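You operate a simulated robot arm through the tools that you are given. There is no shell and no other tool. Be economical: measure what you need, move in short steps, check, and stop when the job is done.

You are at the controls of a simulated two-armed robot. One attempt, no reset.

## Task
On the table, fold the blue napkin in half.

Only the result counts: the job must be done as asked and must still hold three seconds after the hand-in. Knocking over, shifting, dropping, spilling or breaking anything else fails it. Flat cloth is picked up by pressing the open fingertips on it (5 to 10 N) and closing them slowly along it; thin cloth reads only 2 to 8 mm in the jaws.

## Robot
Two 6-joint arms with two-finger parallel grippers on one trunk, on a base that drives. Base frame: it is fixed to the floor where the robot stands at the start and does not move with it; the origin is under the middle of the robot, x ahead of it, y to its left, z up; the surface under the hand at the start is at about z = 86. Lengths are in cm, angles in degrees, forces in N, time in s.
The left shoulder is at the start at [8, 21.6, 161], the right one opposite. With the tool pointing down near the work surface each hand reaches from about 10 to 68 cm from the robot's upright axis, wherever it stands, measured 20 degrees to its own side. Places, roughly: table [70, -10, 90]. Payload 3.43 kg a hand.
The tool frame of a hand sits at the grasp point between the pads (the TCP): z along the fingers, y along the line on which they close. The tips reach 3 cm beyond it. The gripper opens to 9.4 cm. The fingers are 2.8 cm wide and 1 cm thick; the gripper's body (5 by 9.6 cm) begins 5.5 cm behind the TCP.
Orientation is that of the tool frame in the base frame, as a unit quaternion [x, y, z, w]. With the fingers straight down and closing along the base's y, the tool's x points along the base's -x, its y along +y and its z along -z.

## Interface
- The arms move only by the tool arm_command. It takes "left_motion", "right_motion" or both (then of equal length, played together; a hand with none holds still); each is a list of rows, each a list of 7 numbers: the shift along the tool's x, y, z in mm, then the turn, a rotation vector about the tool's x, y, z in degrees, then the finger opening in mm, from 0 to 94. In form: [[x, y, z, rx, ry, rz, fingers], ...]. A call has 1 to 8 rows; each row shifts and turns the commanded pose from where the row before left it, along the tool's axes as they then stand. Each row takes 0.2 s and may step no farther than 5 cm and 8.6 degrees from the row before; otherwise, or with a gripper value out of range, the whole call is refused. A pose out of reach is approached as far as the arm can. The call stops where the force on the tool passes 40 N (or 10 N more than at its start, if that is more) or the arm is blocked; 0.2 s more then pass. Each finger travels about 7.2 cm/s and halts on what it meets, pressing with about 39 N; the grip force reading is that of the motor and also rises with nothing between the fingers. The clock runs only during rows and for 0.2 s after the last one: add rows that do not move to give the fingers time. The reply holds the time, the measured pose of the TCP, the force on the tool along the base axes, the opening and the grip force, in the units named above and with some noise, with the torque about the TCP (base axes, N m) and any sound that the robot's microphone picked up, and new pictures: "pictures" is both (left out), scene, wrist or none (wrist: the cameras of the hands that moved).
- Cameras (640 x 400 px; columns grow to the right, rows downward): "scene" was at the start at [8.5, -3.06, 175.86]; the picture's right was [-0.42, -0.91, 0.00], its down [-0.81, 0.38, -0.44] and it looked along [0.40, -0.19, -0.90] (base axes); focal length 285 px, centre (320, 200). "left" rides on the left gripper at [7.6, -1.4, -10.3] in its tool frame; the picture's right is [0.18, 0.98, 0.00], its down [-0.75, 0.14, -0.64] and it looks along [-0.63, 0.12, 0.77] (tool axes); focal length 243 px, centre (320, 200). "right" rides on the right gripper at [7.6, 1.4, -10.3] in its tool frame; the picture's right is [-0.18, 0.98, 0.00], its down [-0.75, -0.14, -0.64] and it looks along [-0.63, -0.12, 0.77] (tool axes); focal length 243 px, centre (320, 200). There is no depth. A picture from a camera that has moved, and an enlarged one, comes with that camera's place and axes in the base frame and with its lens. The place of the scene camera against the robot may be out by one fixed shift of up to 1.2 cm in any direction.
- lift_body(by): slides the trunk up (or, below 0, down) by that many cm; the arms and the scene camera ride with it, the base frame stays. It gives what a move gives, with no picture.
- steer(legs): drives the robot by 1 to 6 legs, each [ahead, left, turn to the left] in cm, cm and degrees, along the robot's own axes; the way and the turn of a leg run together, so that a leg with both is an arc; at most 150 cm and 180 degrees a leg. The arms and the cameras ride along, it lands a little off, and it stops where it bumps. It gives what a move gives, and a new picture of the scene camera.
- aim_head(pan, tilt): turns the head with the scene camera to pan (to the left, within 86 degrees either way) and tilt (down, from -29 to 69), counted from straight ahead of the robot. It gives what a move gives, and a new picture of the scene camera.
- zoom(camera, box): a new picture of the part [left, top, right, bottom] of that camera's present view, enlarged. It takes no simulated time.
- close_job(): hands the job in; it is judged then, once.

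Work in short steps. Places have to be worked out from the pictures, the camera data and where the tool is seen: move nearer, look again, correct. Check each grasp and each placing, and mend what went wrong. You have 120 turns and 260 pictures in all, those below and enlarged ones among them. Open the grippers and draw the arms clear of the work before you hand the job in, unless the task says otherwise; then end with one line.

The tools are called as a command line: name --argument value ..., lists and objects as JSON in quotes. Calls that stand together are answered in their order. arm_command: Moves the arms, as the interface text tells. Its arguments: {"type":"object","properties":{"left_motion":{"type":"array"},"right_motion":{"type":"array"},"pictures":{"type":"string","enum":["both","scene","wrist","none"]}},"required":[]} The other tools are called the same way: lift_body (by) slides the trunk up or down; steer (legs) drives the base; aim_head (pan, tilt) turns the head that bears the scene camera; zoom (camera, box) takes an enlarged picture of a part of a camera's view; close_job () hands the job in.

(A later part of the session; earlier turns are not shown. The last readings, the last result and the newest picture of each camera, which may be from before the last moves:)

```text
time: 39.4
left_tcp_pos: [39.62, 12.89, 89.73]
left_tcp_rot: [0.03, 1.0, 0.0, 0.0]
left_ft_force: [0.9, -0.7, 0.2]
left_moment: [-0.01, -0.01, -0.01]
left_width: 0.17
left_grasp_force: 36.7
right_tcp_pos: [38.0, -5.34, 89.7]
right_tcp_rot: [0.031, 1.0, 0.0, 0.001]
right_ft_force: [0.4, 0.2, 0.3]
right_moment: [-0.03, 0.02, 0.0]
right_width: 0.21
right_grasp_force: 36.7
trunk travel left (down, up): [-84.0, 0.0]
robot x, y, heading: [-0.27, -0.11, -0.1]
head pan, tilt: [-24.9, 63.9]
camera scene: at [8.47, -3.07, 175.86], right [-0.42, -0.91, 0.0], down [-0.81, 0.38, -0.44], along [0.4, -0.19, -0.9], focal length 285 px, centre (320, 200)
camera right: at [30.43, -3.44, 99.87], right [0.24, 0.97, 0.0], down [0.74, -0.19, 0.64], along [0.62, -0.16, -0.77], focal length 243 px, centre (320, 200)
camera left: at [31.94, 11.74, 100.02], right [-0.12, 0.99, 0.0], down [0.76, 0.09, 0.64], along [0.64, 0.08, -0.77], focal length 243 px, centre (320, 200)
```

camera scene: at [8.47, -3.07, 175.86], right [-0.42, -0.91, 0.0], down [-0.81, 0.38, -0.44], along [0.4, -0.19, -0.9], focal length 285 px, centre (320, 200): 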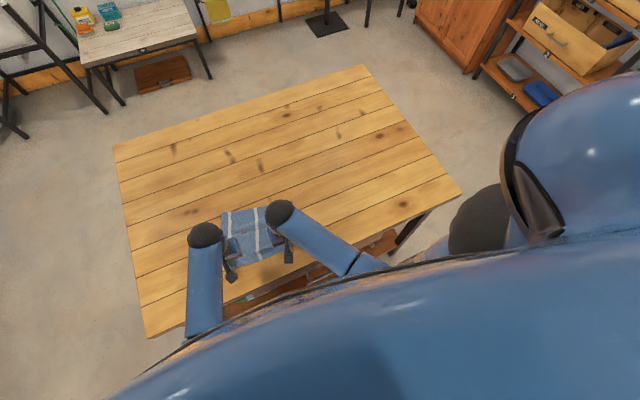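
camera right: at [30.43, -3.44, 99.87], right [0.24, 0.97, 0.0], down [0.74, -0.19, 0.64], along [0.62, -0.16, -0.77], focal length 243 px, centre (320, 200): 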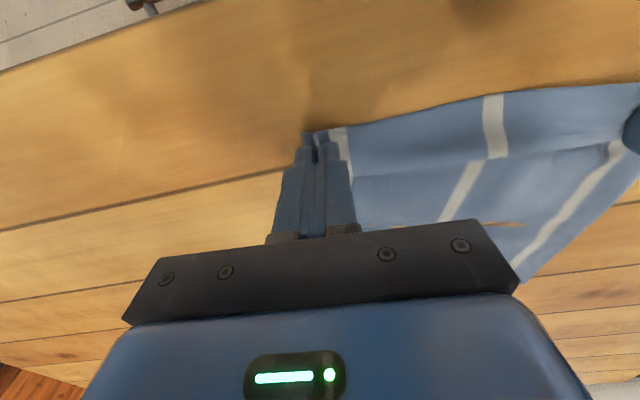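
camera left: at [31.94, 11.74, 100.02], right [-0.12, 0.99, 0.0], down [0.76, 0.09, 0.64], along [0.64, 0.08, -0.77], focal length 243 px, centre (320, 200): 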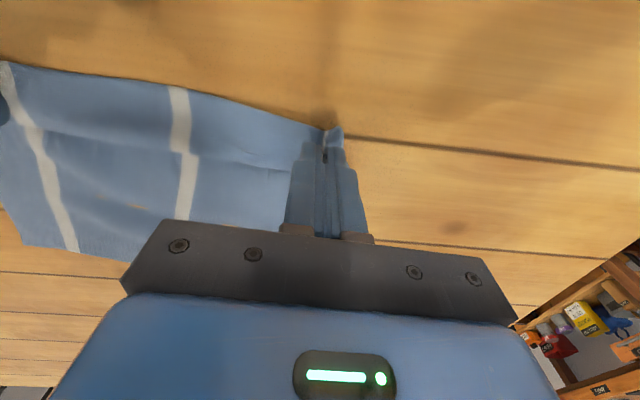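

Almost flat with some slack wave. Pull back 1.5 cm and touch down, then release.

arm_command --left_motion '[[5, 0, 2, 0, 0, 0, 0], [5, 0, 2, 0, 0, 0, 0], [5, 0, 0, 0, 0, 0, 0], [0, 0, 0, 0, 0, 0, 0], [0, 0, 0, 0, 0, 0, 10], [0, 0, 0, 0, 0, 0, 25], [0, 0, -20, 0, 0, 0, 25], [0, 0, -40, 0, 0, 0, 25]]' --right_motion '[[5, 0, 2, 0, 0, 0, 0], [5, 0, 2, 0, 0, 0, 0], [5, 0, 0, 0, 0, 0, 0], [0, 0, 0, 0, 0, 0, 0], [0, 0, 0, 0, 0, 0, 10], [0, 0, 0, 0, 0, 0, 25], [0, 0, -20, 0, 0, 0, 25], [0, 0, -40, 0, 0, 0, 25]]'

zoom --camera "scene" --box '[180, 160, 340, 280]'

```text
time: 41.2
left_tcp_pos: [38.21, 12.99, 95.46]
left_tcp_rot: [0.031, 1.0, -0.001, 0.0]
left_ft_force: [-0.3, 0.3, 0.7]
left_moment: [0.0, -0.01, -0.01]
left_width: 2.49
left_grasp_force: 0.1
right_tcp_pos: [36.4, -5.13, 95.21]
right_tcp_rot: [0.03, 1.0, 0.0, 0.0]
right_ft_force: [0.0, 0.8, 0.5]
right_moment: [-0.01, 0.0, 0.03]
right_width: 2.52
right_grasp_force: 0.1
trunk travel left (down, up): [-84.0, 0.0]
robot x, y, heading: [0.22, -0.27, -0.1]
head pan, tilt: [-24.9, 63.9]
camera scene: at [8.42, -3.07, 175.86], right [-0.42, -0.91, 0.0], down [-0.81, 0.38, -0.44], along [0.4, -0.19, -0.9], focal length 285 px, centre (320, 200)
camera right: at [28.91, -3.26, 105.51], right [0.24, 0.97, 0.0], down [0.74, -0.19, 0.64], along [0.62, -0.16, -0.77], focal length 243 px, centre (320, 200)
camera left: at [30.5, 11.95, 105.59], right [-0.12, 0.99, 0.0], down [0.76, 0.09, 0.64], along [0.64, 0.08, -0.77], focal length 243 px, centre (320, 200)
```

scene: 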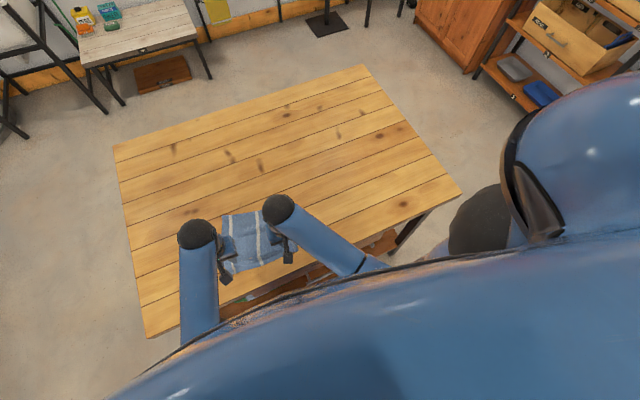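
right: 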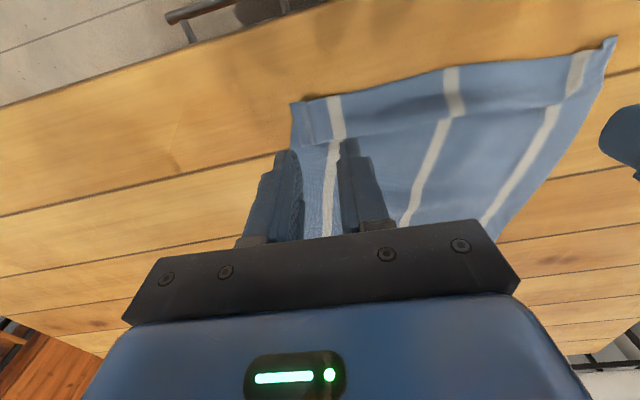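
left: 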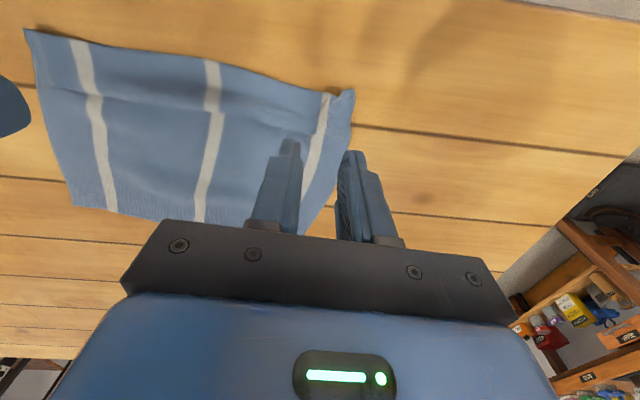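

```text
3.33 times, centred on (260, 220) of scene
camera zoom: at [8.42, -3.07, 175.86], right [-0.42, -0.91, 0.0], down [-0.81, 0.38, -0.44], along [0.4, -0.19, -0.9], focal length 949 px, centre (520, 133)
```

zoom: 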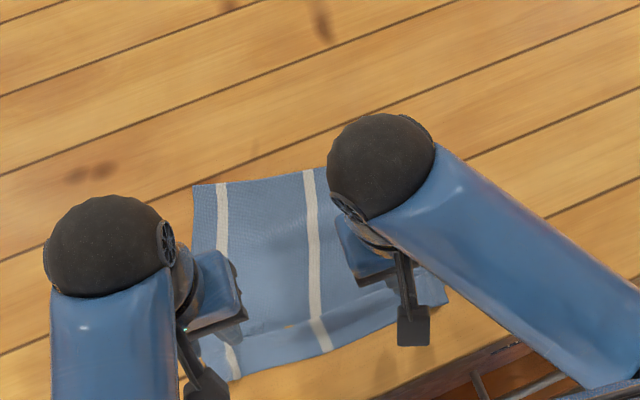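

The napkin is open but looks skewed at the far right. I draw the hands aside to see it whole.

arm_command --left_motion '[[0, 40, -20, 0, 0, 0, 25], [0, 45, -10, 0, 0, 0, 25], [0, 45, 0, 0, 0, 0, 25], [0, 45, 0, 0, 0, 0, 25], [0, 0, 0, 0, 0, 0, 25]]' --right_motion '[[0, -40, -20, 0, 0, 0, 25], [0, -45, -10, 0, 0, 0, 25], [0, -45, 0, 0, 0, 0, 25], [0, -45, 0, 0, 0, 0, 25], [0, 0, 0, 0, 0, 0, 25]]'

zoom --camera "scene" --box '[180, 180, 340, 280]'

```text
time: 42.4
left_tcp_pos: [39.43, 30.51, 98.1]
left_tcp_rot: [0.031, 1.0, 0.0, 0.0]
left_ft_force: [-0.9, 0.4, -0.6]
left_moment: [0.0, -0.03, -0.01]
left_width: 2.49
left_grasp_force: 0.1
right_tcp_pos: [35.51, -22.86, 98.46]
right_tcp_rot: [0.031, 1.0, 0.0, 0.0]
right_ft_force: [-0.4, 0.2, 0.0]
right_moment: [-0.03, -0.01, 0.03]
right_width: 2.52
right_grasp_force: 0.0
trunk travel left (down, up): [-84.0, 0.0]
robot x, y, heading: [0.05, -0.03, -0.1]
head pan, tilt: [-24.9, 63.9]
camera scene: at [8.5, -3.08, 175.86], right [-0.42, -0.91, 0.0], down [-0.81, 0.38, -0.44], along [0.4, -0.19, -0.9], focal length 285 px, centre (320, 200)
camera right: at [27.98, -21.01, 108.72], right [0.24, 0.97, 0.0], down [0.74, -0.19, 0.64], along [0.62, -0.16, -0.77], focal length 243 px, centre (320, 200)
camera left: at [31.68, 29.47, 108.39], right [-0.12, 0.99, 0.0], down [0.76, 0.09, 0.64], along [0.64, 0.08, -0.77], focal length 243 px, centre (320, 200)
```

scene: 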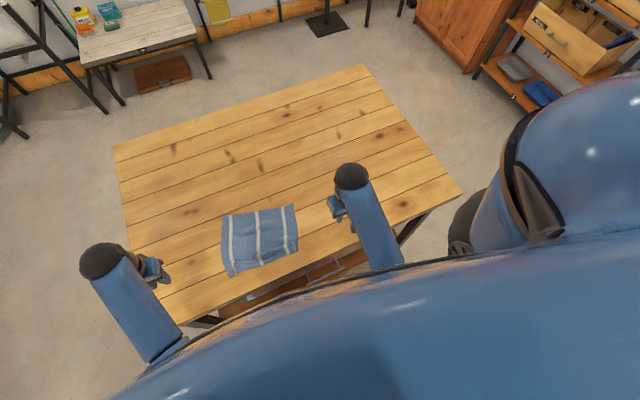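
right: 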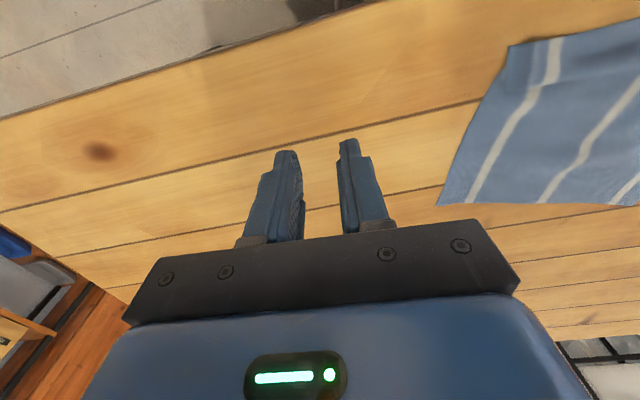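
left: 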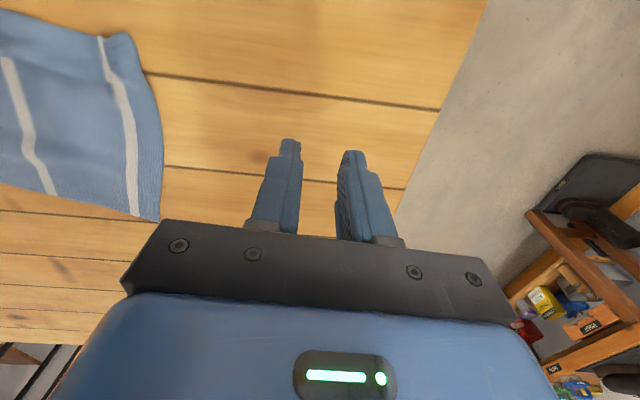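

```text
4.00 times, centred on (260, 230) of scene
camera zoom: at [8.5, -3.08, 175.86], right [-0.42, -0.91, 0.0], down [-0.81, 0.38, -0.44], along [0.4, -0.19, -0.9], focal length 1138 px, centre (560, 80)
```

zoom: 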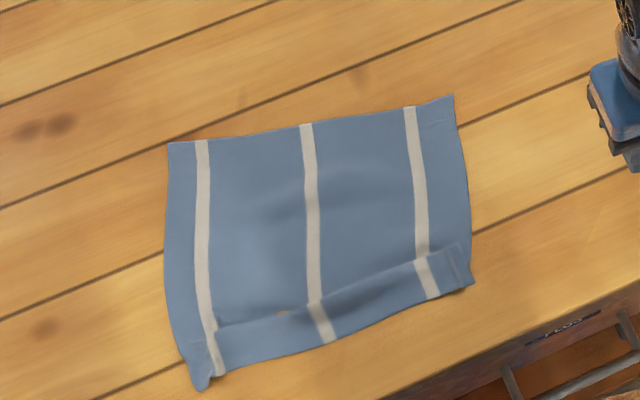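

The right side carries a wave about 5 cm long. I'll hold the near hem with the left fingertips and drag the far right corner forward with the right ones; first move into place above.

arm_command --left_motion '[[1.4, -39.5, 0, 0, 0, 0, 0], [1.4, -39.5, 0, 0, 0, 0, 0], [1.4, -39.5, 0, 0, 0, 0, 0], [1.4, -39.5, 0, 0, 0, 0, 0], [1.4, -39.5, 0, 0, 0, 0, 0], [1.4, -39.5, 0, 0, 0, 0, 0], [1.4, -39, 30, 0, 0, 0, 0], [0, 0, 40, 0, 0, 0, 0]]' --right_motion '[[-33, 35, 0, 0, 0, 0, 0], [-33, 35, 0, 0, 0, 0, 0], [-33, 35, 0, 0, 0, 0, 0], [-33, 35, 0, 0, 0, 0, 0], [0, 0, 0, 0, 0, 0, 0], [0, 0, 0, 0, 0, 0, 0], [0, 0, 30, 0, 0, 0, 0], [0, 0, 40, 0, 0, 0, 0]]'

```text
time: 44.2
left_tcp_pos: [36.58, 2.78, 91.41]
left_tcp_rot: [0.03, 1.0, -0.001, -0.001]
left_ft_force: [-0.3, -0.3, -0.3]
left_moment: [0.03, -0.06, 0.04]
left_width: 0.01
left_grasp_force: 33.2
right_tcp_pos: [49.44, -9.62, 90.99]
right_tcp_rot: [0.03, 1.0, 0.001, 0.001]
right_ft_force: [0.4, -0.6, 0.2]
right_moment: [0.01, 0.01, -0.01]
right_width: 0.02
right_grasp_force: 33.2
trunk travel left (down, up): [-84.0, 0.0]
robot x, y, heading: [-0.02, -0.31, 0.2]
head pan, tilt: [-24.9, 63.9]
camera scene: at [8.67, -3.02, 175.86], right [-0.42, -0.91, 0.0], down [-0.81, 0.38, -0.44], along [0.4, -0.19, -0.9], focal length 285 px, centre (320, 200)
camera right: at [41.9, -7.6, 101.24], right [0.24, 0.97, 0.0], down [0.74, -0.19, 0.64], along [0.62, -0.16, -0.77], focal length 243 px, centre (320, 200)
camera left: at [28.91, 1.65, 101.62], right [-0.12, 0.99, 0.0], down [0.76, 0.1, 0.64], along [0.64, 0.08, -0.77], focal length 243 px, centre (320, 200)
```

scene: 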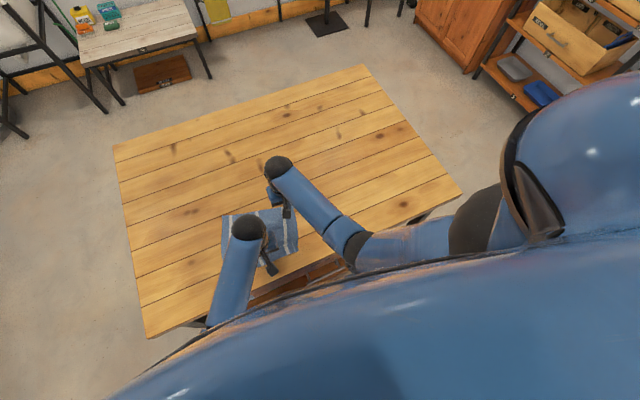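
right: 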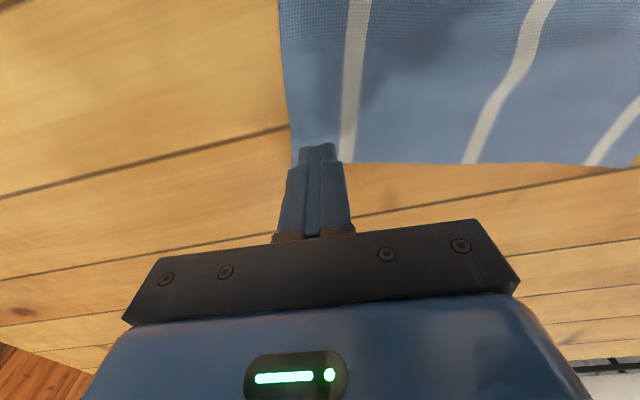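
left: 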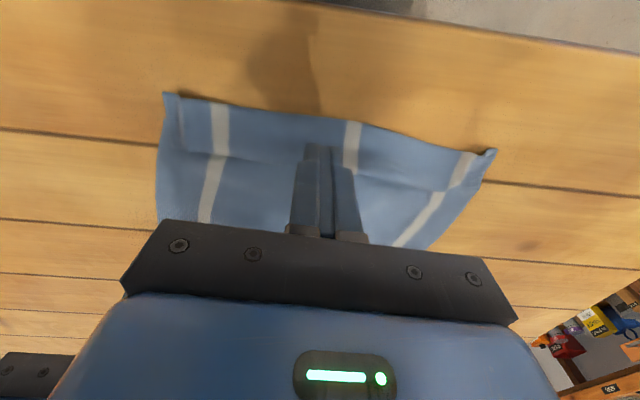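

Both are in place. Press down to contact.

arm_command --left_motion '[[0, 0, 12, 0, 0, 0, 0], [0, 0, 8, 0, 0, 0, 0], [0, 0, 3.5, 0, 0, 0, 0], [0, 0, 0, 0, 0, 0, 0]]' --right_motion '[[0, 0, 10, 0, 0, 0, 0], [0, 0, 6, 0, 0, 0, 0], [0, 0, 3, 0, 0, 0, 0], [0, 0, 0, 0, 0, 0, 0]]' --pictures "none"

```text
time: 45.2
left_tcp_pos: [36.71, 2.82, 89.14]
left_tcp_rot: [0.031, 1.0, -0.001, 0.002]
left_ft_force: [-0.6, 1.0, 16.0]
left_moment: [0.0, -0.21, 0.02]
left_width: 0.01
left_grasp_force: 33.2
right_tcp_pos: [49.29, -9.59, 89.21]
right_tcp_rot: [0.031, 1.0, 0.0, 0.0]
right_ft_force: [0.1, -0.5, -0.1]
right_moment: [0.01, -0.02, -0.02]
right_width: 0.0
right_grasp_force: 33.1
trunk travel left (down, up): [-84.0, 0.0]
robot x, y, heading: [-0.26, 0.04, -0.2]
head pan, tilt: [-24.9, 63.9]
```

Left holds at 16 N. I press the right 1.2 mm more and drag it 4.5 cm forward.

arm_command --right_motion '[[0, 0, 1.3, 0, 0, 0, 0], [-7, 0, 0, 0, 0, 0, 0], [-7, 0, 0, 0, 0, 0, 0], [-7, 0, 0, 0, 0, 0, 0], [-7, 0, 0, 0, 0, 0, 0], [-7, 0, 0, 0, 0, 0, 0], [-7, 0, 0, 0, 0, 0, 0], [0, 0, 0, 0, 0, 0, 0]]'

zoom --camera "scene" --box '[180, 180, 340, 280]'

```text
time: 47.0
left_tcp_pos: [36.64, 2.87, 89.12]
left_tcp_rot: [0.03, 1.0, -0.001, 0.002]
left_ft_force: [6.2, -1.1, 27.7]
left_moment: [-0.01, -0.51, -0.03]
left_width: 0.0
left_grasp_force: 33.5
right_tcp_pos: [53.64, -9.79, 89.22]
right_tcp_rot: [0.031, 1.0, 0.0, 0.0]
right_ft_force: [-0.5, 0.2, 0.1]
right_moment: [-0.02, 0.02, -0.01]
right_width: 0.0
right_grasp_force: 32.7
trunk travel left (down, up): [-84.0, 0.0]
robot x, y, heading: [-0.13, 0.05, 0.1]
head pan, tilt: [-24.9, 63.9]
camera scene: at [8.34, -3.1, 175.88], right [-0.42, -0.91, 0.0], down [-0.81, 0.38, -0.44], along [0.4, -0.19, -0.9], focal length 285 px, centre (320, 200)
camera right: at [46.07, -7.89, 99.52], right [0.24, 0.97, 0.0], down [0.74, -0.19, 0.64], along [0.62, -0.16, -0.77], focal length 243 px, centre (320, 200)
```

scene: 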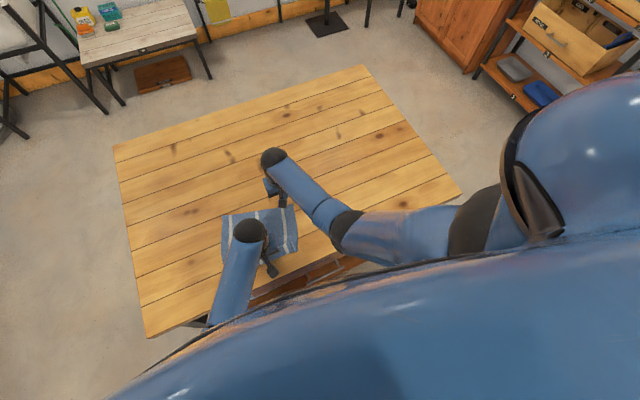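
right: 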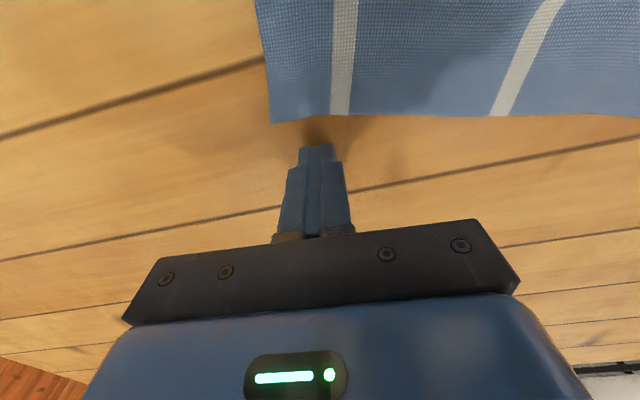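

```text
4.00 times, centred on (260, 230) of scene
camera zoom: at [8.34, -3.1, 175.88], right [-0.42, -0.91, 0.0], down [-0.81, 0.38, -0.44], along [0.4, -0.19, -0.9], focal length 1138 px, centre (560, 80)
```

zoom: 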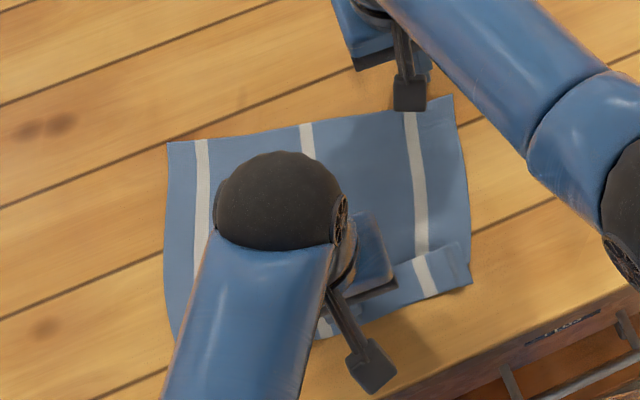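

The right fingertips slipped without force. I go back over the cloth and press firmly this time.

arm_command --right_motion '[[0, 0, -12, 0, 0, 0, 0], [25, 0, 0, 0, 0, 0, 0], [28, 0, 0, 0, 0, 0, 0], [0, 0, 10, 0, 0, 0, 0], [0, 0, 3.5, 0, 0, 0, 0], [0, 0, 0, 0, 0, 0, 0]]' --pictures "wrist"

```text
time: 48.4
left_tcp_pos: [36.57, 2.92, 89.15]
left_tcp_rot: [0.031, 1.0, 0.0, 0.002]
left_ft_force: [2.3, -0.7, 29.7]
left_moment: [-0.04, -0.41, -0.02]
left_width: 0.0
left_grasp_force: 32.9
right_tcp_pos: [48.27, -9.44, 89.22]
right_tcp_rot: [0.031, 1.0, 0.0, 0.001]
right_ft_force: [-0.3, 0.0, 0.8]
right_moment: [0.0, -0.02, -0.02]
right_width: 0.02
right_grasp_force: 33.1
trunk travel left (down, up): [-84.0, 0.0]
robot x, y, heading: [-0.18, 0.21, 0.1]
head pan, tilt: [-24.9, 63.9]
camera right: at [40.7, -7.55, 99.4], right [0.24, 0.97, 0.0], down [0.74, -0.19, 0.64], along [0.62, -0.16, -0.77], focal length 243 px, centre (320, 200)
```

right: 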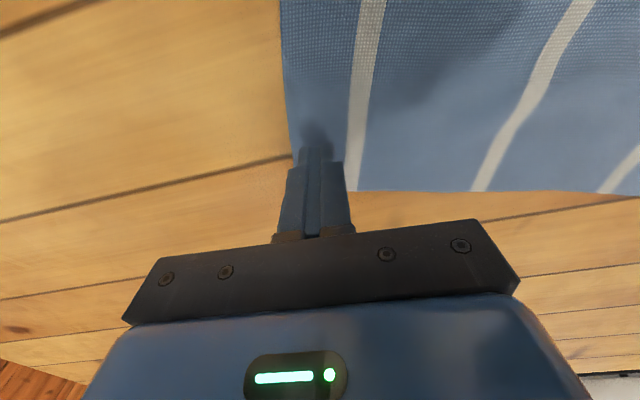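

arm_command --left_motion '[[0, 0, -0.5, 0, 0, 0, 0], [0, 0, 0, 0, 0, 0, 0], [0, 0, 0, 0, 0, 0, 0]]' --right_motion '[[0, 0, 1, 0, 0, 0, 0], [0, 0, 0.7, 0, 0, 0, 0], [0, 0, 0, 0, 0, 0, 0]]' --pictures "none"

```text
time: 49.2
left_tcp_pos: [36.32, 2.93, 89.2]
left_tcp_rot: [0.03, 1.0, 0.0, 0.0]
left_ft_force: [3.7, -2.7, 15.0]
left_moment: [-0.08, -0.29, -0.03]
left_width: 0.0
left_grasp_force: 32.5
right_tcp_pos: [48.4, -9.57, 89.02]
right_tcp_rot: [0.031, 1.0, 0.0, 0.001]
right_ft_force: [-2.1, 0.6, 16.3]
right_moment: [0.0, 0.1, -0.03]
right_width: 0.0
right_grasp_force: 32.6
trunk travel left (down, up): [-84.0, 0.0]
robot x, y, heading: [-0.06, 0.02, 0.1]
head pan, tilt: [-24.9, 63.9]
```

Right now presses with 16 N. Drag 5 cm forward.

arm_command --right_motion '[[-7, 0, 0, 0, 0, 0, 0], [-7, 0, 0, 0, 0, 0, 0], [-7, 0, 0, 0, 0, 0, 0], [-7, 0, 0, 0, 0, 0, 0], [-7, 0, 0, 0, 0, 0, 0], [-7, 0, 0, 0, 0, 0, 0], [-7, 0, 0, 0, 0, 0, 0], [0, 0, 0, 0, 0, 0, 0]]'

zoom --camera "scene" --box '[180, 180, 340, 280]'

```text
time: 51.0
left_tcp_pos: [36.33, 3.04, 89.24]
left_tcp_rot: [0.031, 1.0, 0.001, 0.003]
left_ft_force: [-0.2, 0.0, -0.1]
left_moment: [0.0, 0.01, 0.04]
left_width: 0.01
left_grasp_force: 32.6
right_tcp_pos: [53.1, -9.71, 89.11]
right_tcp_rot: [0.031, 1.0, 0.0, 0.003]
right_ft_force: [-5.1, -0.2, 25.7]
right_moment: [-0.11, 0.26, -0.03]
right_width: 0.0
right_grasp_force: 32.5
trunk travel left (down, up): [-84.0, 0.0]
robot x, y, heading: [0.18, -0.23, 0.0]
head pan, tilt: [-24.9, 63.9]
camera scene: at [7.99, -2.99, 175.89], right [-0.42, -0.91, 0.0], down [-0.81, 0.38, -0.44], along [0.4, -0.19, -0.9], focal length 285 px, centre (320, 200)
camera right: at [45.58, -7.87, 99.32], right [0.24, 0.97, 0.0], down [0.74, -0.19, 0.65], along [0.63, -0.16, -0.76], focal length 243 px, centre (320, 200)
```

scene: 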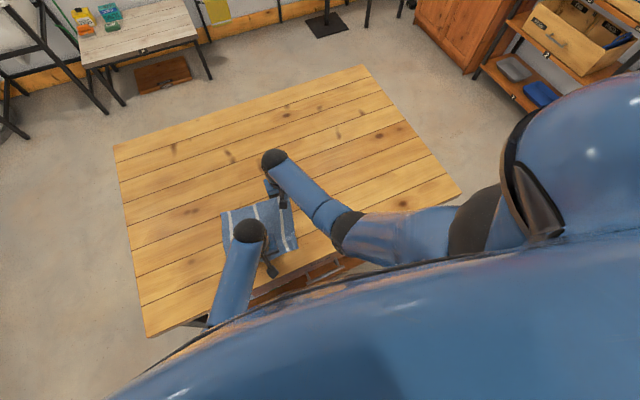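
right: 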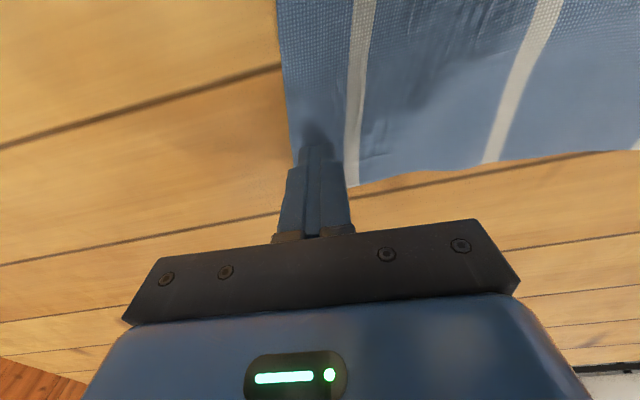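

```text
4.00 times, centred on (260, 230) of scene
camera zoom: at [7.99, -2.99, 175.89], right [-0.42, -0.91, 0.0], down [-0.81, 0.38, -0.44], along [0.4, -0.19, -0.9], focal length 1138 px, centre (560, 80)
```

zoom: 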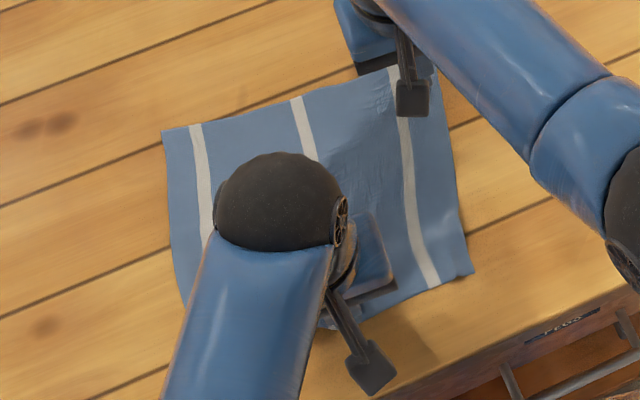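

The right side is now flat. Lift both hands and draw aside to look at the rest.

arm_command --left_motion '[[0, 0, -30, 0, 0, 0, 0], [0, 40, -40, 0, 0, 0, 0], [0, 45, 0, 0, 0, 0, 0], [0, 45, 0, 0, 0, 0, 0], [0, 45, 0, 0, 0, 0, 0], [0, 45, 0, 0, 0, 0, 0], [0, 45, 0, 0, 0, 0, 0], [0, 0, 0, 0, 0, 0, 0]]' --right_motion '[[0, 0, -30, 0, 0, 0, 0], [0, -40, -40, 0, 0, 0, 0], [0, -45, 0, 0, 0, 0, 0], [0, -45, 0, 0, 0, 0, 0], [0, 0, 0, 0, 0, 0, 0], [0, 0, 0, 0, 0, 0, 0], [0, 0, 0, 0, 0, 0, 0], [0, 0, 0, 0, 0, 0, 0]]' --pictures "none"

zoom --camera "scene" --box '[180, 180, 340, 280]'

```text
refused: row 2 steps farther than a row can; nothing moved
```

```text
4.00 times, centred on (260, 230) of scene
camera zoom: at [7.99, -2.99, 175.89], right [-0.42, -0.91, 0.0], down [-0.81, 0.38, -0.44], along [0.4, -0.19, -0.9], focal length 1138 px, centre (560, 80)
```

zoom: 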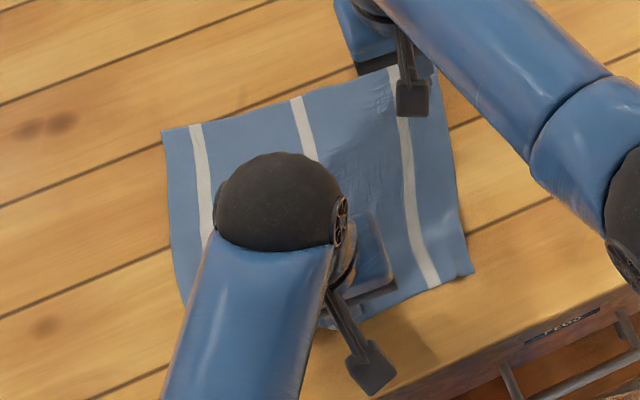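

A step was too long; repeat with smaller ones.

arm_command --left_motion '[[0, 0, -35, 0, 0, 0, 0], [0, 35, -30, 0, 0, 0, 0], [0, 45, 0, 0, 0, 0, 0], [0, 45, 0, 0, 0, 0, 0], [0, 45, 0, 0, 0, 0, 0], [0, 45, 0, 0, 0, 0, 0], [0, 45, 0, 0, 0, 0, 0], [0, 0, 0, 0, 0, 0, 0]]' --right_motion '[[0, 0, -35, 0, 0, 0, 0], [0, -35, -30, 0, 0, 0, 0], [0, -45, 0, 0, 0, 0, 0], [0, -45, 0, 0, 0, 0, 0], [0, 0, 0, 0, 0, 0, 0], [0, 0, 0, 0, 0, 0, 0], [0, 0, 0, 0, 0, 0, 0], [0, 0, 0, 0, 0, 0, 0]]' --pictures "none"

zoom --camera "scene" --box '[180, 180, 340, 280]'

```text
time: 52.8
left_tcp_pos: [38.22, 28.89, 95.71]
left_tcp_rot: [0.03, 1.0, 0.0, 0.001]
left_ft_force: [-0.1, 0.3, 0.0]
left_moment: [-0.01, -0.02, -0.03]
left_width: 0.0
left_grasp_force: 32.8
right_tcp_pos: [52.6, -22.11, 95.38]
right_tcp_rot: [0.031, 1.0, 0.0, 0.0]
right_ft_force: [0.3, -0.2, -0.5]
right_moment: [0.02, -0.02, -0.04]
right_width: 0.0
right_grasp_force: 33.2
trunk travel left (down, up): [-84.0, 0.0]
robot x, y, heading: [-0.03, 0.52, -0.2]
head pan, tilt: [-24.9, 63.9]
```

```text
4.00 times, centred on (260, 230) of scene
camera zoom: at [8.57, -3.1, 175.85], right [-0.42, -0.91, 0.0], down [-0.81, 0.38, -0.44], along [0.4, -0.19, -0.9], focal length 1138 px, centre (560, 80)
```

zoom: 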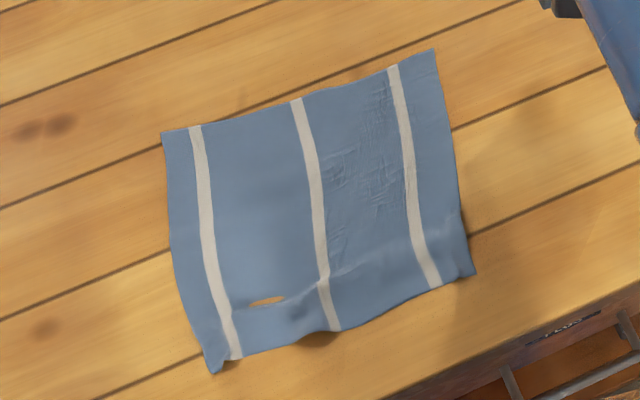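

Now only the near edge is bunched: the near right corner should go about 1.4 cm back and 2.7 cm outward. I move over both near corners.

arm_command --left_motion '[[-3.5, -31.6, 0, 0, 0, 0, 0], [-3.5, -31.6, 0, 0, 0, 0, 0], [-3.5, -31.6, 0, 0, 0, 0, 0], [-3.5, -31.6, 0, 0, 0, 0, 0], [-3.5, -31.6, 0, 0, 0, 0, 0], [0, 0, 35, 0, 0, 0, 0], [0, 0, 25, 0, 0, 0, 0], [0, 0, 5, 0, 0, 0, 0]]' --right_motion '[[32, 32, 0, 0, 0, 0, 0], [32, 32, 0, 0, 0, 0, 0], [32, 32, 0, 0, 0, 0, 0], [32, 32, 0, 0, 0, 0, 0], [31, 31, 0, 0, 0, 0, 0], [0, 0, 35, 0, 0, 0, 0], [0, 0, 25, 0, 0, 0, 0], [0, 0, 2, 0, 0, 0, 0]]' --pictures "wrist"

```text
time: 54.6
left_tcp_pos: [38.94, 13.09, 89.21]
left_tcp_rot: [0.031, 1.0, 0.0, 0.001]
left_ft_force: [0.2, 0.2, 3.6]
left_moment: [0.03, 0.01, 0.03]
left_width: 0.0
left_grasp_force: 33.1
right_tcp_pos: [37.62, -5.37, 89.19]
right_tcp_rot: [0.031, 1.0, 0.0, 0.001]
right_ft_force: [0.4, 0.0, -0.4]
right_moment: [0.01, 0.02, 0.02]
right_width: 0.0
right_grasp_force: 33.5
trunk travel left (down, up): [-84.0, 0.0]
robot x, y, heading: [0.08, -0.11, 0.1]
head pan, tilt: [-24.9, 63.9]
camera right: at [30.01, -3.48, 99.45], right [0.24, 0.97, 0.0], down [0.74, -0.19, 0.64], along [0.62, -0.16, -0.77], focal length 243 px, centre (320, 200)
camera left: at [31.2, 11.93, 99.32], right [-0.12, 0.99, 0.0], down [0.76, 0.09, 0.64], along [0.64, 0.08, -0.77], focal length 243 px, centre (320, 200)
```

right: 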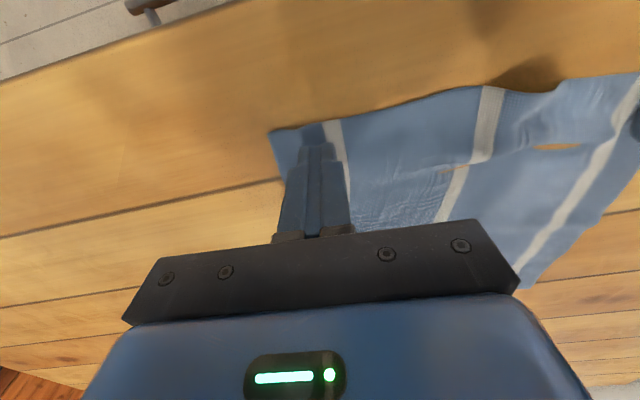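
left: 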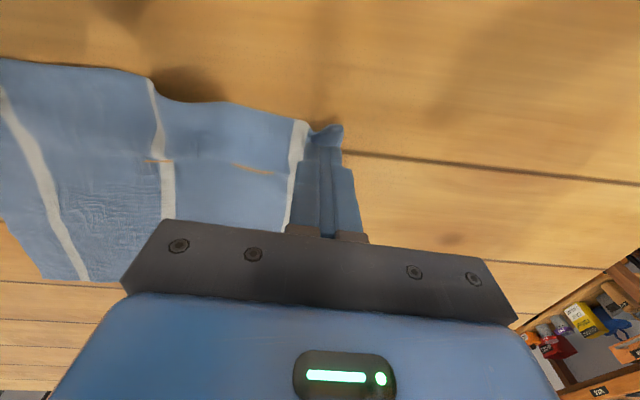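

Press both to roughly 10 N, then drag them apart (right mostly) and slightly back.

arm_command --left_motion '[[0, 0, 0.8, 0, 0, 0, 0], [0, 0, 0, 0, 0, 0, 0], [1, 1, 0, 0, 0, 0, 0], [1, 1, 0, 0, 0, 0, 0], [1, 1, 0, 0, 0, 0, 0], [1, 1, 0, 0, 0, 0, 0], [1, 1, 0, 0, 0, 0, 0], [0, 0, 0, 0, 0, 0, 0]]' --right_motion '[[0, 0, 1.8, 0, 0, 0, 0], [0, 0, 0, 0, 0, 0, 0], [3, -5, 0, 0, 0, 0, 0], [3, -5, 0, 0, 0, 0, 0], [3, -5, 0, 0, 0, 0, 0], [3, -5, 0, 0, 0, 0, 0], [3, -5, 0, 0, 0, 0, 0], [0, 0, 0, 0, 0, 0, 0]]' --pictures "wrist"

```text
time: 56.4
left_tcp_pos: [38.4, 13.37, 89.11]
left_tcp_rot: [0.031, 1.0, 0.001, 0.002]
left_ft_force: [4.4, -6.7, 28.6]
left_moment: [-0.18, 0.0, 0.07]
left_width: 0.0
left_grasp_force: 33.3
right_tcp_pos: [35.97, -7.79, 89.11]
right_tcp_rot: [0.03, 1.0, 0.001, 0.001]
right_ft_force: [1.7, 4.1, 6.1]
right_moment: [0.1, 0.04, 0.0]
right_width: 0.0
right_grasp_force: 32.9
trunk travel left (down, up): [-84.0, 0.0]
robot x, y, heading: [-0.05, 0.12, -0.1]
head pan, tilt: [-24.9, 63.9]
camera right: at [28.39, -5.99, 99.36], right [0.24, 0.97, 0.0], down [0.74, -0.19, 0.64], along [0.62, -0.16, -0.77], focal length 243 px, centre (320, 200)
camera left: at [30.71, 12.29, 99.29], right [-0.12, 0.99, 0.0], down [0.76, 0.09, 0.65], along [0.64, 0.08, -0.76], focal length 243 px, centre (320, 200)
```

right: 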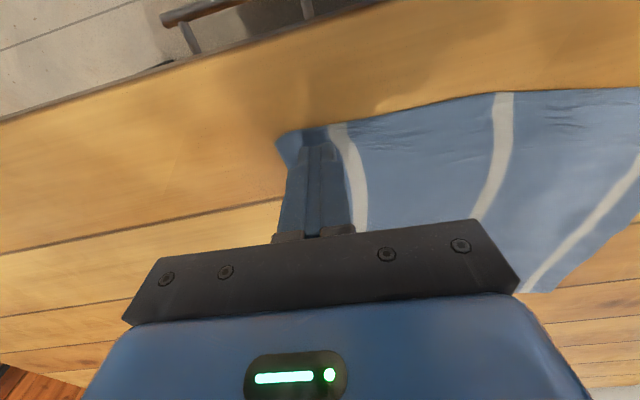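
left: 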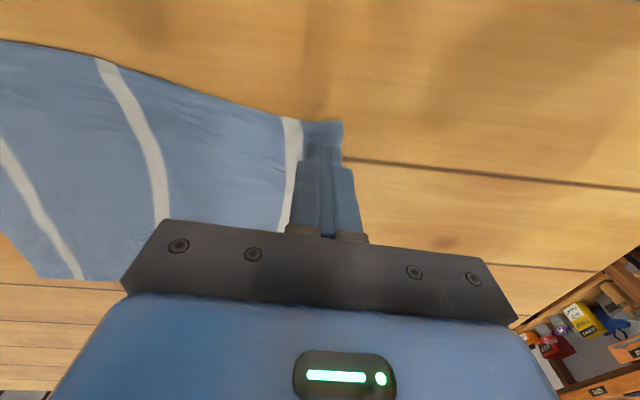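

Flat and straight now. I lift, open to 25 mm and place the fingers over the near edge so only about 1 cm of cloth is under them.

arm_command --left_motion '[[0, 0, -30, 0, 0, 0, 0], [27, -16, 0, 0, 0, 0, 25], [0, 0, 0, 0, 0, 0, 25], [0, 0, 0, 0, 0, 0, 25]]' --right_motion '[[0, 0, -30, 0, 0, 0, 0], [20, 6, 0, 0, 0, 0, 25], [0, 0, 0, 0, 0, 0, 25], [0, 0, 0, 0, 0, 0, 25]]'

zoom --camera "scene" --box '[180, 180, 340, 280]'

```text
time: 57.4
left_tcp_pos: [35.72, 12.04, 92.02]
left_tcp_rot: [0.03, 1.0, 0.0, -0.001]
left_ft_force: [-0.9, 0.7, 0.2]
left_moment: [-0.03, 0.02, -0.01]
left_width: 2.51
left_grasp_force: 0.1
right_tcp_pos: [34.07, -7.17, 92.03]
right_tcp_rot: [0.03, 1.0, 0.001, 0.0]
right_ft_force: [-0.5, 0.7, -0.4]
right_moment: [0.02, 0.01, -0.01]
right_width: 2.49
right_grasp_force: 0.1
trunk travel left (down, up): [-84.0, 0.0]
robot x, y, heading: [0.23, -0.01, 0.0]
head pan, tilt: [-24.9, 63.9]
camera scene: at [8.75, -3.0, 175.84], right [-0.42, -0.91, 0.0], down [-0.82, 0.38, -0.44], along [0.4, -0.19, -0.9], focal length 285 px, centre (320, 200)
camera right: at [26.56, -5.18, 102.34], right [0.24, 0.97, 0.0], down [0.74, -0.19, 0.64], along [0.62, -0.16, -0.77], focal length 243 px, centre (320, 200)
camera left: at [28.04, 10.93, 102.18], right [-0.12, 0.99, 0.0], down [0.76, 0.09, 0.64], along [0.64, 0.08, -0.77], focal length 243 px, centre (320, 200)
```

scene: 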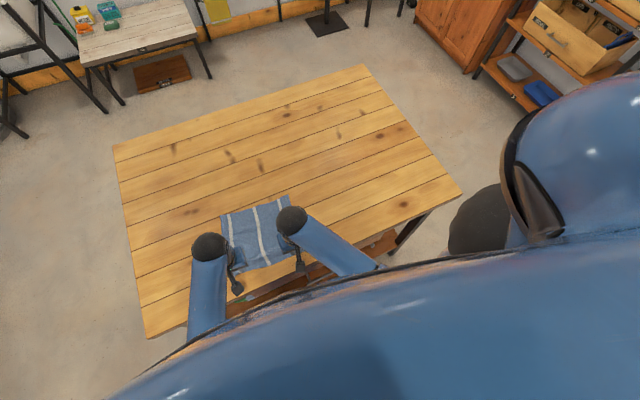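
right: 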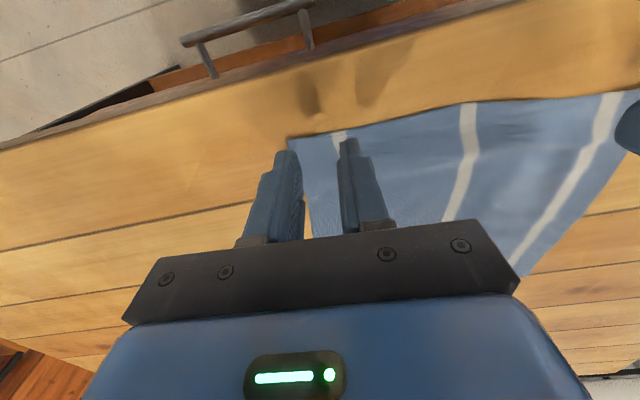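
left: 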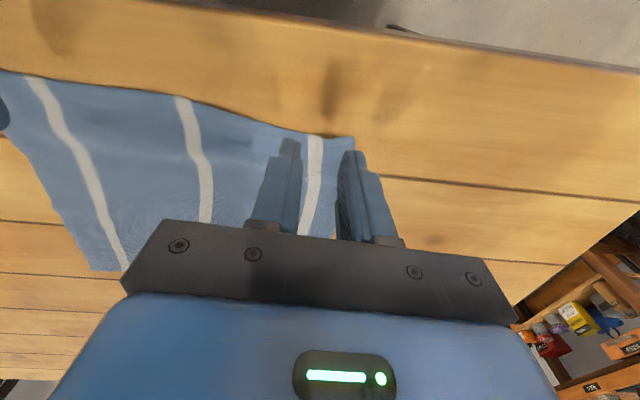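

```text
4.00 times, centred on (260, 230) of scene
camera zoom: at [8.75, -3.0, 175.84], right [-0.42, -0.91, 0.0], down [-0.82, 0.38, -0.44], along [0.4, -0.19, -0.9], focal length 1138 px, centre (560, 80)
```

zoom: 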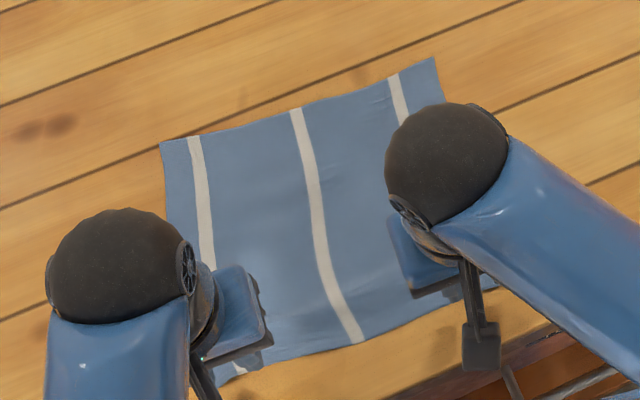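

Edge positions check out; I back off 4 mm for a 1 cm overlap and press down.

arm_command --left_motion '[[4, 0, 10, 0, 0, 0, 25], [0, 0, 12, 0, 0, 0, 25], [0, 0, 5, 0, 0, 0, 25], [0, 0, 2.5, 0, 0, 0, 25], [0, 0, 0, 0, 0, 0, 25]]' --right_motion '[[4, 0, 10, 0, 0, 0, 25], [0, 0, 12, 0, 0, 0, 25], [0, 0, 5, 0, 0, 0, 25], [0, 0, 2.5, 0, 0, 0, 25], [0, 0, 0, 0, 0, 0, 25]]' --pictures "wrist"

```text
time: 58.6
left_tcp_pos: [35.35, 12.14, 89.04]
left_tcp_rot: [0.031, 1.0, 0.0, 0.0]
left_ft_force: [-1.1, -0.3, 7.8]
left_moment: [0.01, -0.06, -0.02]
left_width: 2.48
left_grasp_force: 0.1
right_tcp_pos: [33.6, -7.01, 89.13]
right_tcp_rot: [0.031, 1.0, 0.0, 0.001]
right_ft_force: [-1.2, -0.1, 3.5]
right_moment: [0.0, 0.0, 0.01]
right_width: 2.5
right_grasp_force: 0.0
trunk travel left (down, up): [-84.0, 0.0]
robot x, y, heading: [-0.15, -0.23, -0.0]
head pan, tilt: [-24.9, 63.9]
camera right: at [26.03, -5.17, 99.37], right [0.24, 0.97, 0.0], down [0.74, -0.19, 0.64], along [0.62, -0.16, -0.77], focal length 243 px, centre (320, 200)
camera left: at [27.56, 11.04, 99.32], right [-0.12, 0.99, 0.0], down [0.76, 0.09, 0.64], along [0.64, 0.08, -0.77], focal length 243 px, centre (320, 200)
```

right: 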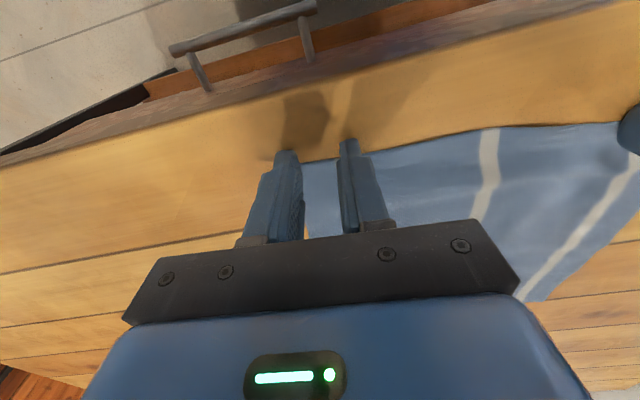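
left: 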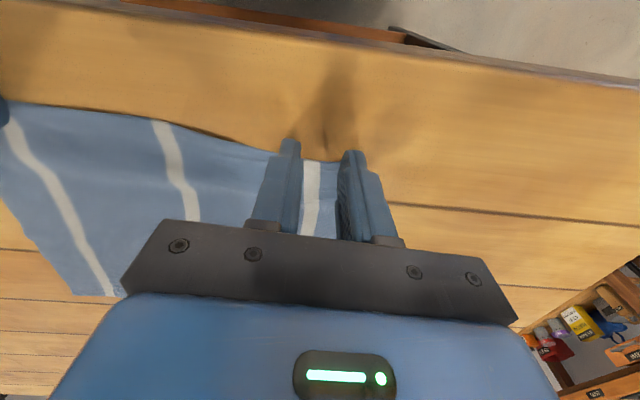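

The edge sits at the pad centre line. A touch more on the right, then close slowly.

arm_command --left_motion '[[0, 0, 0.3, 0, 0, 0, 25], [0, 0, 0, 0, 0, 0, 21], [0, 0, 0, 0, 0, 0, 17], [0, 0, 0, 0, 0, 0, 13], [0, 0, 0, 0, 0, 0, 9], [0, 0, 0, 0, 0, 0, 5], [0, 0, 0, 0, 0, 0, 0], [0, 0, 0, 0, 0, 0, 0]]' --right_motion '[[0, 0, 1, 0, 0, 0, 25], [0, 0, 0, 0, 0, 0, 21], [0, 0, 0, 0, 0, 0, 17], [0, 0, 0, 0, 0, 0, 13], [0, 0, 0, 0, 0, 0, 9], [0, 0, 0, 0, 0, 0, 5], [0, 0, 0, 0, 0, 0, 0], [0, 0, 0, 0, 0, 0, 0]]' --pictures "wrist"

```text
time: 60.4
left_tcp_pos: [35.18, 12.15, 89.12]
left_tcp_rot: [0.031, 1.0, 0.0, 0.002]
left_ft_force: [0.6, -2.7, 17.2]
left_moment: [-0.1, -0.22, -0.01]
left_width: 0.0
left_grasp_force: 32.7
right_tcp_pos: [33.39, -6.95, 89.13]
right_tcp_rot: [0.03, 1.0, 0.0, 0.002]
right_ft_force: [2.3, 9.3, 24.9]
right_moment: [0.25, -0.34, 0.07]
right_width: 0.15
right_grasp_force: 36.4
trunk travel left (down, up): [-84.0, 0.0]
robot x, y, heading: [0.16, -0.02, -0.0]
head pan, tilt: [-24.9, 63.9]
camera right: at [25.89, -5.07, 99.33], right [0.24, 0.97, 0.0], down [0.74, -0.19, 0.64], along [0.63, -0.16, -0.76], focal length 243 px, centre (320, 200)
camera left: at [27.4, 11.1, 99.33], right [-0.12, 0.99, 0.0], down [0.76, 0.1, 0.64], along [0.64, 0.08, -0.76], focal length 243 px, centre (320, 200)
```

right: 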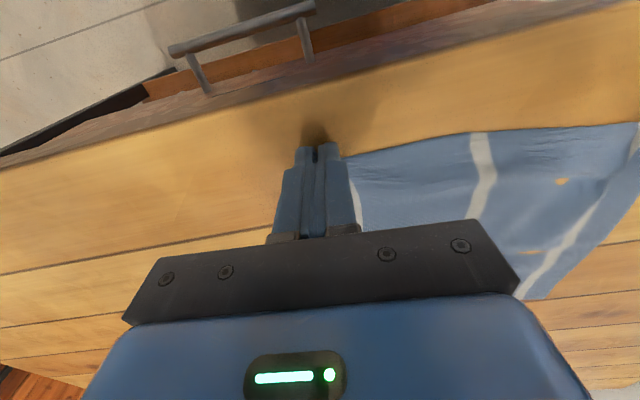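
left: 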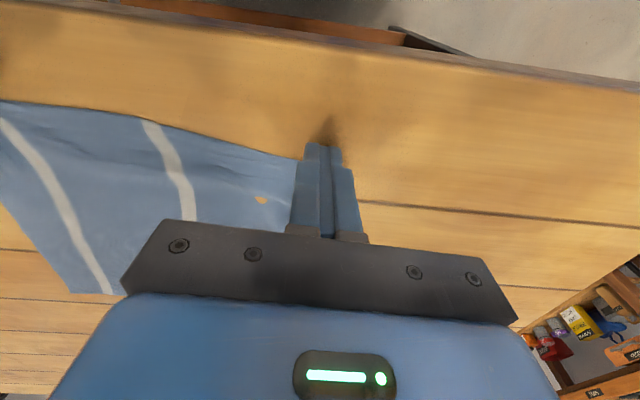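

Right caught (1.5 mm); left slipped. I raise the left, open it and look.

arm_command --left_motion '[[0, 0, -20, 0, 0, 0, 0], [0, 0, -5, 0, 0, 0, 25], [0, 0, 0, 0, 0, 0, 25]]' --right_motion '[[0, 3, -2, 0, 0, 0, 0], [0, 0, 0, 0, 0, 0, 0], [0, 0, 0, 0, 0, 0, 0]]' --pictures "wrist"

```text
time: 61.2
left_tcp_pos: [35.27, 12.17, 91.45]
left_tcp_rot: [0.031, 1.0, 0.0, 0.001]
left_ft_force: [-0.8, -0.8, -0.2]
left_moment: [0.01, 0.0, 0.0]
left_width: 2.51
left_grasp_force: 0.1
right_tcp_pos: [33.35, -6.79, 89.09]
right_tcp_rot: [0.03, 1.0, -0.001, -0.001]
right_ft_force: [0.6, -3.6, 15.8]
right_moment: [-0.1, -0.18, -0.09]
right_width: 0.15
right_grasp_force: 36.7
trunk travel left (down, up): [-84.0, 0.0]
robot x, y, heading: [0.0, 0.17, 0.0]
head pan, tilt: [-24.9, 63.9]
camera right: at [25.93, -4.94, 99.37], right [0.24, 0.97, 0.0], down [0.74, -0.19, 0.64], along [0.62, -0.16, -0.77], focal length 243 px, centre (320, 200)
camera left: at [27.51, 11.03, 101.7], right [-0.12, 0.99, 0.0], down [0.76, 0.09, 0.64], along [0.64, 0.08, -0.77], focal length 243 px, centre (320, 200)
```

right: 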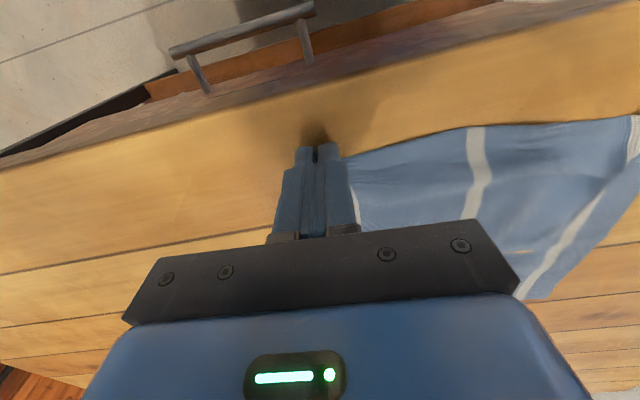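
left: 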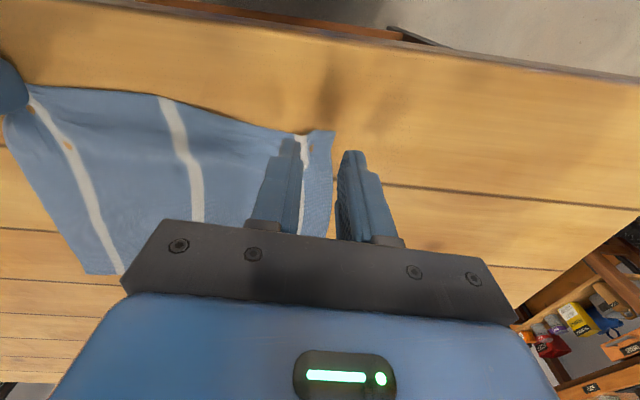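

The near left corner is now at about (34.2, 12.8). Reposition the left and press down.

arm_command --left_motion '[[8, -17, 0, 0, 0, 0, 25], [0, 0, 10, 0, 0, 0, 25], [0, 0, 10, 0, 0, 0, 25], [0, 0, 4.5, 0, 0, 0, 25], [0, 0, 0, 0, 0, 0, 25]]' --pictures "wrist"

```text
time: 62.4
left_tcp_pos: [34.41, 10.55, 89.13]
left_tcp_rot: [0.03, 1.0, 0.0, 0.0]
left_ft_force: [-1.4, 0.3, 8.8]
left_moment: [0.07, -0.05, 0.01]
left_width: 2.47
left_grasp_force: 0.0
right_tcp_pos: [33.39, -6.88, 89.2]
right_tcp_rot: [0.031, 1.0, 0.0, 0.0]
right_ft_force: [-0.9, -0.1, 1.0]
right_moment: [0.02, -0.01, -0.03]
right_width: 0.18
right_grasp_force: 37.0
trunk travel left (down, up): [-84.0, 0.0]
robot x, y, heading: [0.1, 0.11, -0.0]
head pan, tilt: [-24.9, 63.9]
camera left: at [26.7, 9.44, 99.31], right [-0.12, 0.99, 0.0], down [0.76, 0.1, 0.64], along [0.64, 0.08, -0.77], focal length 243 px, centre (320, 200)
```

left: 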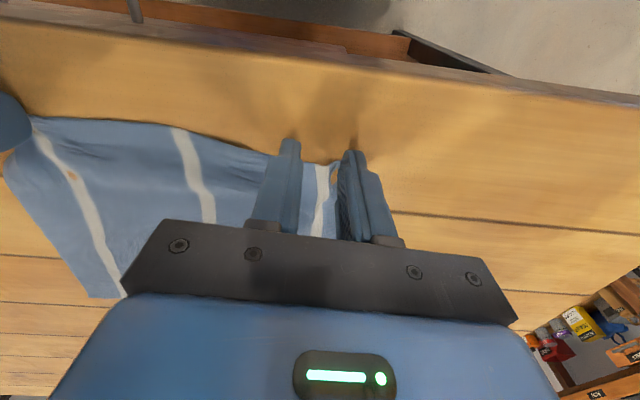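

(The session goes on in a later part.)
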